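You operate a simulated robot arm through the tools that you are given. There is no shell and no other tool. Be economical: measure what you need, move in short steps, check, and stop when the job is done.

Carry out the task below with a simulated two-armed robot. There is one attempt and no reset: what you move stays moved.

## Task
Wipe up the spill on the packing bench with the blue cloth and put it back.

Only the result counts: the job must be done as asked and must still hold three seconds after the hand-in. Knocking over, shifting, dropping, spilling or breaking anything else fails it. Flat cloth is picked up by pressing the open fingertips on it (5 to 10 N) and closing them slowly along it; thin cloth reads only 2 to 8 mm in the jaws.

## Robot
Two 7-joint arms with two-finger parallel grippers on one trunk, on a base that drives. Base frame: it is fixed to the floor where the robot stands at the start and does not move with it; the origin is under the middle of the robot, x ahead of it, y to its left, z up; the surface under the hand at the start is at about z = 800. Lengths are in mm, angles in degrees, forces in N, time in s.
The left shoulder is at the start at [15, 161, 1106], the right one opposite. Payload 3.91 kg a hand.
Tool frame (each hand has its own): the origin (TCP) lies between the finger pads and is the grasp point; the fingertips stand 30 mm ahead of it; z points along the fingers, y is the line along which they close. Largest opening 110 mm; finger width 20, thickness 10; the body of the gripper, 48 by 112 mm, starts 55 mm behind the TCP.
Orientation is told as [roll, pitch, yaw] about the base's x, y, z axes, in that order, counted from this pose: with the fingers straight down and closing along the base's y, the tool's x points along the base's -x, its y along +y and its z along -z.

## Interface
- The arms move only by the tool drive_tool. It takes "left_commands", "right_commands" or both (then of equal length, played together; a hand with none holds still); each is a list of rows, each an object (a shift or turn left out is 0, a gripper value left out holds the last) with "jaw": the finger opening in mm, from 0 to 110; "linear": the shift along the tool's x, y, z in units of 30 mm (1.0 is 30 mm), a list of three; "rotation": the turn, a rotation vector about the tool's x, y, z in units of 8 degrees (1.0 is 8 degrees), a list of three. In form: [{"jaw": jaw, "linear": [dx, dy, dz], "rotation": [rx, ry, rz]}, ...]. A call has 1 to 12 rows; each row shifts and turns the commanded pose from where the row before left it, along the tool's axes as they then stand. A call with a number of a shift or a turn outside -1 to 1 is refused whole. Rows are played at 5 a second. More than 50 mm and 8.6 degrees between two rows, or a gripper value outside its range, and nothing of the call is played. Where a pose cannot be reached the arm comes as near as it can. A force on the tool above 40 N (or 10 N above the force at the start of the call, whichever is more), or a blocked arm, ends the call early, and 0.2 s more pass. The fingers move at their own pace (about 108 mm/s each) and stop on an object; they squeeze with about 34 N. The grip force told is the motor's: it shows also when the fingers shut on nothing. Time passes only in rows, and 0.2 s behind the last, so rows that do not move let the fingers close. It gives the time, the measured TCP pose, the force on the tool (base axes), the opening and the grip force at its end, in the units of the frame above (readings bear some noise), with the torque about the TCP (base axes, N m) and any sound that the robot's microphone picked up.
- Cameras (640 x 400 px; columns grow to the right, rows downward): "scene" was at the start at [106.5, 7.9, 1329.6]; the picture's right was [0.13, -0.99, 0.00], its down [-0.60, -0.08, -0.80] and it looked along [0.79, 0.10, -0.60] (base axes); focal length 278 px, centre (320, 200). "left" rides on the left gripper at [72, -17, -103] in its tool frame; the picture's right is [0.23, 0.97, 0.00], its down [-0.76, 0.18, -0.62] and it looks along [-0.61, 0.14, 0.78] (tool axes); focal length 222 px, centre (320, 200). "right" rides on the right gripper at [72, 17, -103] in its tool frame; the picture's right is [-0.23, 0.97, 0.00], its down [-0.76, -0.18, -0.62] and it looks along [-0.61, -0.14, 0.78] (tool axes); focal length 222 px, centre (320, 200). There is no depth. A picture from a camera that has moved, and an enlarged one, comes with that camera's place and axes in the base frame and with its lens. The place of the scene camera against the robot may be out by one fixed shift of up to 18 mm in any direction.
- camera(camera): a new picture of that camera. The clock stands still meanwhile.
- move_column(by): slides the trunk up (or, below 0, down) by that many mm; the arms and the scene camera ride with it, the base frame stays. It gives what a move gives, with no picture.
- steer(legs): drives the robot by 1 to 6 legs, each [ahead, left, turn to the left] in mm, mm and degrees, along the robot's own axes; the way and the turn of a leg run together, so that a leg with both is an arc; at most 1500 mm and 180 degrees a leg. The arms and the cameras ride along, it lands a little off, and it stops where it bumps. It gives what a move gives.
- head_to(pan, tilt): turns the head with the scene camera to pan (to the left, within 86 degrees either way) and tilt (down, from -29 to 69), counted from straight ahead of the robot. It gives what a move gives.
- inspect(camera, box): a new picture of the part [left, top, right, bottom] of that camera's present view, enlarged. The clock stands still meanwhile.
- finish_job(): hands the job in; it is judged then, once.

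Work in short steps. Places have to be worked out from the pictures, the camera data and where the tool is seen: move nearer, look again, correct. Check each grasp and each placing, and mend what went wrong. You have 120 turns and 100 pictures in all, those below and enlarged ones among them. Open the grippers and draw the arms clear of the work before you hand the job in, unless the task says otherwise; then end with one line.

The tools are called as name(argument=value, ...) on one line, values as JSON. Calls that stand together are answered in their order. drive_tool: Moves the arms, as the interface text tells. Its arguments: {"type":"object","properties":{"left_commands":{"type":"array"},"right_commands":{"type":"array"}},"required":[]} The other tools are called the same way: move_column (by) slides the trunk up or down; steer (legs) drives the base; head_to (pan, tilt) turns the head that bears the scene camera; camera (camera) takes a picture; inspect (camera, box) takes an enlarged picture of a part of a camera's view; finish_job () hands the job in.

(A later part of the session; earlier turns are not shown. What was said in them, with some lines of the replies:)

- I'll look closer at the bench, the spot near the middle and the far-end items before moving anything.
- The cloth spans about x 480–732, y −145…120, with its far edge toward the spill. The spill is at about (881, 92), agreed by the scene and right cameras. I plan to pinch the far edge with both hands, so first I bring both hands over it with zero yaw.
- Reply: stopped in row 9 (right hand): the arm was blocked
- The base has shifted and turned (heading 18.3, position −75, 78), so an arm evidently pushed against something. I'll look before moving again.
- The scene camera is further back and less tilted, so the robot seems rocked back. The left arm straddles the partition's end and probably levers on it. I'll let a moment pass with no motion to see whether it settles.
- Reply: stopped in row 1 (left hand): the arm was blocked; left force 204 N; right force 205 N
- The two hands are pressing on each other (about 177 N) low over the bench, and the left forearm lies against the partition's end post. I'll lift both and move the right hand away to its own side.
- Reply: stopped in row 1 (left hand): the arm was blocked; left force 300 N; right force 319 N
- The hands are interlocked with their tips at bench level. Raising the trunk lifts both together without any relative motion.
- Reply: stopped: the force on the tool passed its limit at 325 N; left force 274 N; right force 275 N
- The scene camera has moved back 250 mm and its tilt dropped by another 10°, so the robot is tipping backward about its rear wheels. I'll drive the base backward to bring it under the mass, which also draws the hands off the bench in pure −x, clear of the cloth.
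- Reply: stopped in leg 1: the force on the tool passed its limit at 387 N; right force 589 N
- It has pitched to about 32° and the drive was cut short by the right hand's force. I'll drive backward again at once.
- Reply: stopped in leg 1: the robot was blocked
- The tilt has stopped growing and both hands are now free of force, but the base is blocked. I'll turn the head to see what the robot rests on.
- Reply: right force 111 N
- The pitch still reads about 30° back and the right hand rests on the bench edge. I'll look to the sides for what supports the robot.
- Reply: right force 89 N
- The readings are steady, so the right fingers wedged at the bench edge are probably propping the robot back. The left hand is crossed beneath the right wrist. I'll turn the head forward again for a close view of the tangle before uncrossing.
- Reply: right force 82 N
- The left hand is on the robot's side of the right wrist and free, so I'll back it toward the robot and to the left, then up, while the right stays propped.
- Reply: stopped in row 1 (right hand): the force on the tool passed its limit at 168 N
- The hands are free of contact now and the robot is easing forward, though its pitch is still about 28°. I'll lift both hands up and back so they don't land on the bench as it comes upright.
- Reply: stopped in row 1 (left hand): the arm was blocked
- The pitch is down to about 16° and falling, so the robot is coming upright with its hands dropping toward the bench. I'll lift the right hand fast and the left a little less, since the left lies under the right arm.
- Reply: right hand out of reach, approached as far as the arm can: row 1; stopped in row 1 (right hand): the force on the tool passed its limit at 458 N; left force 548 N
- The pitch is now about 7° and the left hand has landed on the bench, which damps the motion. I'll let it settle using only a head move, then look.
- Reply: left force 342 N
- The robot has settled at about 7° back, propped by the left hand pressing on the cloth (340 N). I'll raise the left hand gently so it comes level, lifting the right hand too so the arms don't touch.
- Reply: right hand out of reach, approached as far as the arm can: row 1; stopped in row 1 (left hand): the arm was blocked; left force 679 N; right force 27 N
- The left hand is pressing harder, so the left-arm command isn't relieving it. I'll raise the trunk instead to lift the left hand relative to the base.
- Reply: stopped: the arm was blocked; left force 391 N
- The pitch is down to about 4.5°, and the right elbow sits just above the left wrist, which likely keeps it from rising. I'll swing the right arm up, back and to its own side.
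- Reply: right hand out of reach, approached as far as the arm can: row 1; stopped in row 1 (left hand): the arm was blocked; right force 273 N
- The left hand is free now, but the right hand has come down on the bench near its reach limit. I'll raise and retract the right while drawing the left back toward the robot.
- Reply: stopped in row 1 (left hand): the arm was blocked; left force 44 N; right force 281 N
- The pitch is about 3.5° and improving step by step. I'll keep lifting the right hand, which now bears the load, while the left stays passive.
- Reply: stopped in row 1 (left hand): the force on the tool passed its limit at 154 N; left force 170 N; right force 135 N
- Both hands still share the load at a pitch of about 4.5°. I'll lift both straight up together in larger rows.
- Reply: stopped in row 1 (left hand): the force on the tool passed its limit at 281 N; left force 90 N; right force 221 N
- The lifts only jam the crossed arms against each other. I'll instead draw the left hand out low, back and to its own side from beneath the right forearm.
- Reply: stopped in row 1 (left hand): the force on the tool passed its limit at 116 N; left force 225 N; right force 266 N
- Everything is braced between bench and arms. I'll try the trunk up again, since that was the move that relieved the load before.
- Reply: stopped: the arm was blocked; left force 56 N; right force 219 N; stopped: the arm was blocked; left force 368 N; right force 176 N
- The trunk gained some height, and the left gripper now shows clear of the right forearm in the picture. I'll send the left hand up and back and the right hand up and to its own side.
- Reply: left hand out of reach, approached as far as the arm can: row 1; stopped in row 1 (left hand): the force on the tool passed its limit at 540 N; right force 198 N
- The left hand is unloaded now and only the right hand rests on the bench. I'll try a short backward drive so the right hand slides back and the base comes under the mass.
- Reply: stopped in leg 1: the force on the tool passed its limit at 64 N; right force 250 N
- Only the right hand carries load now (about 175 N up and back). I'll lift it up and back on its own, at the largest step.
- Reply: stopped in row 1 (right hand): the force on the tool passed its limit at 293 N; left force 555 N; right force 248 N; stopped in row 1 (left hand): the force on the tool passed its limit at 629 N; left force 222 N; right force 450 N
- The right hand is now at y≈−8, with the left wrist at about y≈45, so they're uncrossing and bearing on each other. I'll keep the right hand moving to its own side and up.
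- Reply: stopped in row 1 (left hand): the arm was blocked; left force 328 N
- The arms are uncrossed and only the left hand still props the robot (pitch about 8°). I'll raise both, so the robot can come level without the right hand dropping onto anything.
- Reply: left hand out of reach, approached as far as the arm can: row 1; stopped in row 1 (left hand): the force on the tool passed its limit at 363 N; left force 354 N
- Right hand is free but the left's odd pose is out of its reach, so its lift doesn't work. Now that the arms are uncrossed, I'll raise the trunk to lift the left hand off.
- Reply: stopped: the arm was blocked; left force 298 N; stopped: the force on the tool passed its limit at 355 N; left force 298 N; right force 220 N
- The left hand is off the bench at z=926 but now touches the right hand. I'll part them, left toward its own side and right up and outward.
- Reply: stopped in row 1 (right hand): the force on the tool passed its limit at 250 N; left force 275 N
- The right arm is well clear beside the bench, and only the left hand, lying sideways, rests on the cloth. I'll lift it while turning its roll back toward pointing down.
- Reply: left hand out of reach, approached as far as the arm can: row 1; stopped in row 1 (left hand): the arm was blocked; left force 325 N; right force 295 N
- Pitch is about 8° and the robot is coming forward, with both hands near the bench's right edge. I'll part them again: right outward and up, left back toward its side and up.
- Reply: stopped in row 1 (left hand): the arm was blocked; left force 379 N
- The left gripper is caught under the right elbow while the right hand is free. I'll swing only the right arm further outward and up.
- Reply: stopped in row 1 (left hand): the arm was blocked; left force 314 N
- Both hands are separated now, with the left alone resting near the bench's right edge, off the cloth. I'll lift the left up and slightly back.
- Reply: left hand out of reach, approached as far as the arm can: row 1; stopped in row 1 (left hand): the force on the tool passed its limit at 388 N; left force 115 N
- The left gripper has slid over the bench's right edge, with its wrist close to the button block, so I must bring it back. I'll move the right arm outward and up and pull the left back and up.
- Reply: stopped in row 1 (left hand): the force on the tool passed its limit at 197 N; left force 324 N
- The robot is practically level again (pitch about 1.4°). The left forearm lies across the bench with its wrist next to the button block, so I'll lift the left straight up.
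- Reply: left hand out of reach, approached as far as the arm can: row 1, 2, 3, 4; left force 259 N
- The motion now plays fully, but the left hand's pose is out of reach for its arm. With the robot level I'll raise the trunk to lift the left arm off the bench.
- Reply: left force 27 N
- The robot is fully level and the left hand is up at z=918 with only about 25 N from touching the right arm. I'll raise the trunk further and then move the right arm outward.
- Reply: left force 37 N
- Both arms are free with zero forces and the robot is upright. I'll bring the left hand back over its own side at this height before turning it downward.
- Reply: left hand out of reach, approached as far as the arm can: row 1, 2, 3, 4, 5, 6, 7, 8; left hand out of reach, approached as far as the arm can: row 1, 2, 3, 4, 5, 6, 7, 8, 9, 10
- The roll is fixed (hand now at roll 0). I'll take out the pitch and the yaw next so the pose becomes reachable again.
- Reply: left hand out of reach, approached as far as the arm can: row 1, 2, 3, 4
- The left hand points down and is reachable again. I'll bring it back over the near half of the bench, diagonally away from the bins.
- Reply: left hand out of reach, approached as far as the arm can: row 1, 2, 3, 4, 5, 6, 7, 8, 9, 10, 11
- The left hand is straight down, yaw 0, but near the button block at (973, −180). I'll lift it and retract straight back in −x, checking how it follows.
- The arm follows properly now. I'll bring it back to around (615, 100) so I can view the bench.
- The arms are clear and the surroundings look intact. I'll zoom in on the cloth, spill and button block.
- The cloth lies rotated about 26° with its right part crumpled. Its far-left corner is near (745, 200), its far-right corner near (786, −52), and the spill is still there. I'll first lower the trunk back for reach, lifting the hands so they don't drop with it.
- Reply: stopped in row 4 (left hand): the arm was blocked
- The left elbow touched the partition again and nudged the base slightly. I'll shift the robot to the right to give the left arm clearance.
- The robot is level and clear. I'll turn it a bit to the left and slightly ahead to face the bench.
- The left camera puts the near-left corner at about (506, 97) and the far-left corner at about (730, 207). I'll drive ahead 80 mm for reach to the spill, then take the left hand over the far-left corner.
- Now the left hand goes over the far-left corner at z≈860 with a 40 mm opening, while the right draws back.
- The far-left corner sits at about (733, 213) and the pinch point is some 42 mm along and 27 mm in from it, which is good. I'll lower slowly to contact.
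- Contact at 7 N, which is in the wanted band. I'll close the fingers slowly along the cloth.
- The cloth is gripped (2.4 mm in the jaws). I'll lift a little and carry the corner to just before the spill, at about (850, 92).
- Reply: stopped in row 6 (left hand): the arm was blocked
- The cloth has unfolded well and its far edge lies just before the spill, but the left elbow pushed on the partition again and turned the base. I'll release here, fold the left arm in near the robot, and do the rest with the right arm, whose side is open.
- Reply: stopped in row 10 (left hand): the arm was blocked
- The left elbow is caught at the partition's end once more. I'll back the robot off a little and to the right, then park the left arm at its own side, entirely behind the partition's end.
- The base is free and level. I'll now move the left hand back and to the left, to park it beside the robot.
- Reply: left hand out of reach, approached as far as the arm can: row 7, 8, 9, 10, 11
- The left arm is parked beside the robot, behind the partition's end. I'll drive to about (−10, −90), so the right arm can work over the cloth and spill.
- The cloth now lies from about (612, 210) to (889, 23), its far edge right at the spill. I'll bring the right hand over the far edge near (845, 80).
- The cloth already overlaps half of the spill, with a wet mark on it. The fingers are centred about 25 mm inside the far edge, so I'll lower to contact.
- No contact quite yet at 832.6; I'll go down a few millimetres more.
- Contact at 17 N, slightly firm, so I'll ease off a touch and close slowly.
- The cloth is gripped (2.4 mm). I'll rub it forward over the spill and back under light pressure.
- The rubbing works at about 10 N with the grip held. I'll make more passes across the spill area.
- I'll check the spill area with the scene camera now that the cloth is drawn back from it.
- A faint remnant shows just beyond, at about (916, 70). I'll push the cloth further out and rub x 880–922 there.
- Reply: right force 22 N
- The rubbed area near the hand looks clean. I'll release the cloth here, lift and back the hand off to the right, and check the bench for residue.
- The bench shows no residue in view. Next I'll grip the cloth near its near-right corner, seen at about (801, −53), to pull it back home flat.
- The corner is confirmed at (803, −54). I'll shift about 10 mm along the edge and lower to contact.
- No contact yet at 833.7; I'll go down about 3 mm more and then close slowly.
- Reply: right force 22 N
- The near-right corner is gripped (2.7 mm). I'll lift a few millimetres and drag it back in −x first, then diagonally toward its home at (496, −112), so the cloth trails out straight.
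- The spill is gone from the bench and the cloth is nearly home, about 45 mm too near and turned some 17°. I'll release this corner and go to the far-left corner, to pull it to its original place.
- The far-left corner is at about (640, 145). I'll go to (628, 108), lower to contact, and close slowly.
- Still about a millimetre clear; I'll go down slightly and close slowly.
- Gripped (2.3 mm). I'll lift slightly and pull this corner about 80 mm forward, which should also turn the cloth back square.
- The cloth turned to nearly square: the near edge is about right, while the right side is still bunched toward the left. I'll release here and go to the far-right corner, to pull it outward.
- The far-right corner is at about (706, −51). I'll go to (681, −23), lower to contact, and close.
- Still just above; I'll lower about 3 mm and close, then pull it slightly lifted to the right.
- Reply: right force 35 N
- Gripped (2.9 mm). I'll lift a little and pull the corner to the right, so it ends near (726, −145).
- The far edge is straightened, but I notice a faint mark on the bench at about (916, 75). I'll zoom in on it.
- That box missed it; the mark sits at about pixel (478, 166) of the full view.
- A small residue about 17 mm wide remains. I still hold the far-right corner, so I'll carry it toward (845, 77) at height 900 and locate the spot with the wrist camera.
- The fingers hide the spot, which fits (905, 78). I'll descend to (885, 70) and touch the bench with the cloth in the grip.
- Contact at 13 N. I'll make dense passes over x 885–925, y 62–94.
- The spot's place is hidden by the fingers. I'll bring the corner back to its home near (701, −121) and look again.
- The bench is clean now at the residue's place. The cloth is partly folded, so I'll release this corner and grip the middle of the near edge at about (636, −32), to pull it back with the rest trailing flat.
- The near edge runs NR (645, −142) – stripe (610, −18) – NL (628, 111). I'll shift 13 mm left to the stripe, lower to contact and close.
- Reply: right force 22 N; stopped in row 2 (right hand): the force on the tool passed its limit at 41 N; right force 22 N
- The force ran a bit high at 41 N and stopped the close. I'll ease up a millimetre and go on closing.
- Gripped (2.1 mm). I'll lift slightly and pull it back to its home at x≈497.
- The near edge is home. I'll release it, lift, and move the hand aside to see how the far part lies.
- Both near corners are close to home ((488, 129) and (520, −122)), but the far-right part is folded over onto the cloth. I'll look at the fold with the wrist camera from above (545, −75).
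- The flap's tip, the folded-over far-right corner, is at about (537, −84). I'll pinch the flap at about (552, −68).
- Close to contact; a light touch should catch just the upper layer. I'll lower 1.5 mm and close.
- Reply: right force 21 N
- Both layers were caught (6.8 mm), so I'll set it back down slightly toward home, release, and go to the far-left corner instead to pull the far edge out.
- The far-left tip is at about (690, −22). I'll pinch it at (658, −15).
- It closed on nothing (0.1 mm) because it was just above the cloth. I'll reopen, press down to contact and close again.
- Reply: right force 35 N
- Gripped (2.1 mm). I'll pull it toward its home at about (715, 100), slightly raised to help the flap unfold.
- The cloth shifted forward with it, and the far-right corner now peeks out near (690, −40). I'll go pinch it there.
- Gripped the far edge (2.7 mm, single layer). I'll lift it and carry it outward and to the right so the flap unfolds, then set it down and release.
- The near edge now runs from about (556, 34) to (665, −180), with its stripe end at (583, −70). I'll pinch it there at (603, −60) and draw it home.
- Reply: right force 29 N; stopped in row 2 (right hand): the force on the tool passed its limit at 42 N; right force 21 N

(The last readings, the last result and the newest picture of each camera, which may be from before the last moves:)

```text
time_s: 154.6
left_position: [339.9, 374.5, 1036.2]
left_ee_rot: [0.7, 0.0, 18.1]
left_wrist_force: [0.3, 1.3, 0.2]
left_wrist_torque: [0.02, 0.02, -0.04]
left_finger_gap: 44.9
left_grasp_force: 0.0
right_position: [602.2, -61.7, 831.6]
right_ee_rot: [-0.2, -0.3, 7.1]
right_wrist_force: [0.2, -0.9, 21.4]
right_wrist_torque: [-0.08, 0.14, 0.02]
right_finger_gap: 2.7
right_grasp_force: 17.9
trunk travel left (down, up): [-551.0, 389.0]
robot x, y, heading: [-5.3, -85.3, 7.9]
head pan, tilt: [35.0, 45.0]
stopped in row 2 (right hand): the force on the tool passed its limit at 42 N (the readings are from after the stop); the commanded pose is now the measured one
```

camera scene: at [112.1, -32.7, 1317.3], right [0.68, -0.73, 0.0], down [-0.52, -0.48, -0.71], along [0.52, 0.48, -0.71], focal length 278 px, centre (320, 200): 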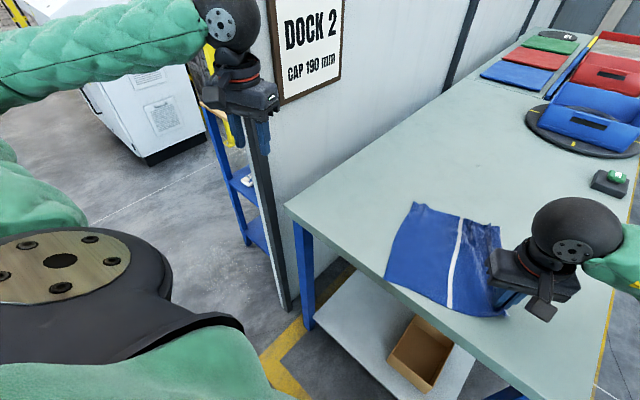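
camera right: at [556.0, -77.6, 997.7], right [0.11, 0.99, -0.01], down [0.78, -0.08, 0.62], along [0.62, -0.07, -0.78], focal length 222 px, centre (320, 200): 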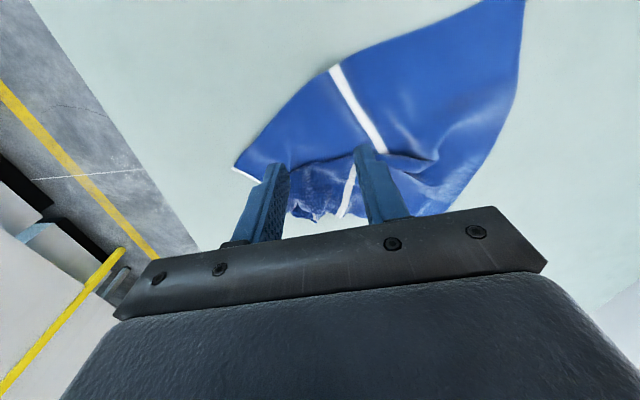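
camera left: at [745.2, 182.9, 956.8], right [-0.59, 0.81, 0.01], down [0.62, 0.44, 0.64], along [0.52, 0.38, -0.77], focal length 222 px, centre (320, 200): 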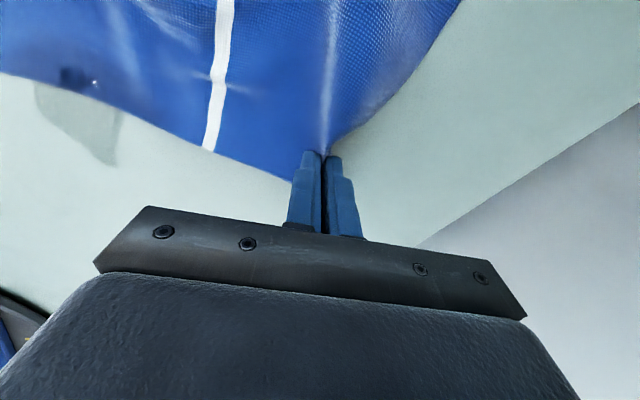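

The jaws read 2.7 mm with cloth. I'll hold them closed and pull back to about (530, 0), slightly lifted, then check.

drive_tool(right_commands=[{"jaw": 0, "linear": [0, 0, -0.04]}, {"jaw": 0}, {"linear": [0, 0, -0.2]}, {"linear": [0.43, 0.46, 0]}, {"linear": [0.43, 0.46, 0]}, {"linear": [0.43, 0.46, 0]}, {"linear": [0.43, 0.46, 0]}, {"linear": [0.43, 0.46, 0]}, {"linear": [0.3, 0, 0.2]}])

drive_tool(right_commands=[{"jaw": 45}, {"jaw": 45}, {"linear": [0, 0, -1]}, {"linear": [0, -0.5, -1]}, {"linear": [-0.5, -1, -0.5]}, {"linear": [-0.5, -1, 0]}, {"linear": [-0.5, -1, 0]}, {"linear": [-0.5, -1, 0]}, {"linear": [-0.5, -1, 0]}, {"linear": [-0.5, -1, 0]}, {"linear": [-0.5, -1, 0]}, {"linear": [-0.5, -1, 0]}])

camera(camera="scene")

```text
time_s: 156.6
left_position: [338.9, 374.3, 1036.1]
left_ee_rot: [0.7, 0.0, 18.1]
left_wrist_force: [-0.7, 0.4, 0.1]
left_wrist_torque: [-0.02, -0.03, 0.01]
left_finger_gap: 45.1
left_grasp_force: 0.0
right_position: [519.5, -1.3, 832.3]
right_ee_rot: [-0.2, -0.2, 7.0]
right_wrist_force: [0.7, 0.1, 0.2]
right_wrist_torque: [0.02, 0.02, 0.0]
right_finger_gap: 2.4
right_grasp_force: 34.0
trunk travel left (down, up): [-551.0, 389.0]
robot x, y, heading: [-10.3, -86.9, 7.9]
head pan, tilt: [35.0, 45.0]
```

```text
time_s: 159.2
left_position: [340.2, 374.1, 1036.7]
left_ee_rot: [0.6, 0.1, 18.2]
left_wrist_force: [0.2, -0.2, -0.2]
left_wrist_torque: [0.01, -0.01, 0.03]
left_finger_gap: 45.1
left_grasp_force: 0.1
right_position: [671.1, -241.0, 904.5]
right_ee_rot: [-0.2, 0.0, 6.9]
right_wrist_force: [0.2, 0.9, -0.1]
right_wrist_torque: [0.0, -0.02, 0.02]
right_finger_gap: 44.9
right_grasp_force: 0.1
trunk travel left (down, up): [-551.0, 389.0]
robot x, y, heading: [-8.8, -87.9, 8.0]
head pan, tilt: [35.0, 45.0]
```

```text
2 pictures are left
camera scene: at [112.3, -33.1, 1317.3], right [0.68, -0.73, 0.0], down [-0.52, -0.48, -0.71], along [0.52, 0.48, -0.71], focal length 278 px, centre (320, 200)
```

scene: 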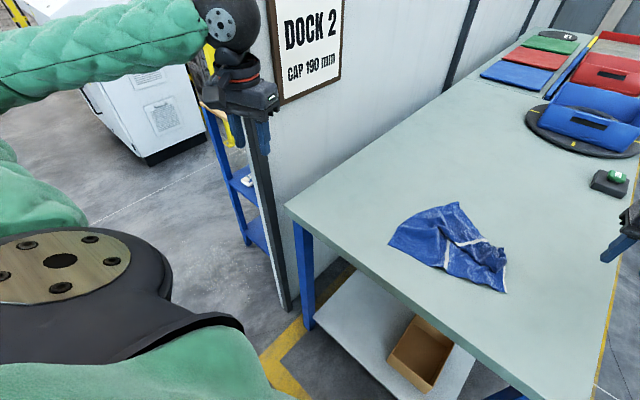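

The spill is gone, and the cloth lies back at its place, near-left corner at (487, 118) and centre within about 4 cm of home, though still somewhat folded. I'll draw the right arm clear now, since few turns are left.

drive_tool(right_commands=[{"linear": [0, -0.5, -1]}, {"linear": [0, -0.9, -0.6]}, {"linear": [0, -0.9, 0]}, {"linear": [0, -0.9, 0]}, {}])

```text
time_s: 160.4
left_position: [340.4, 374.0, 1034.4]
left_ee_rot: [0.8, -0.1, 18.1]
left_wrist_force: [0.2, 0.2, 0.9]
left_wrist_torque: [0.0, -0.02, 0.0]
left_finger_gap: 44.6
left_grasp_force: 0.1
right_position: [683.8, -336.0, 955.7]
right_ee_rot: [-0.2, -0.1, 7.0]
right_wrist_force: [0.0, -0.6, 0.6]
right_wrist_torque: [0.0, -0.01, 0.01]
right_finger_gap: 45.0
right_grasp_force: 0.0
trunk travel left (down, up): [-551.0, 389.0]
robot x, y, heading: [-12.0, -87.3, 7.8]
head pan, tilt: [35.0, 45.0]
```

Both grippers are open and clear, with no forces on either hand, so I'm handing the job in.

finish_job()

```text
The job is handed in.
```

I wiped up the spill (no residue was visible in the last pictures) and put the blue cloth back about 4 cm from where it started. It isn't flat as before: the far-right part is still folded over. Along the way the robot's left arm jammed against the partition, which tipped the base back about 30° before I got it level again; the other items on the bench look undisturbed in the pictures.
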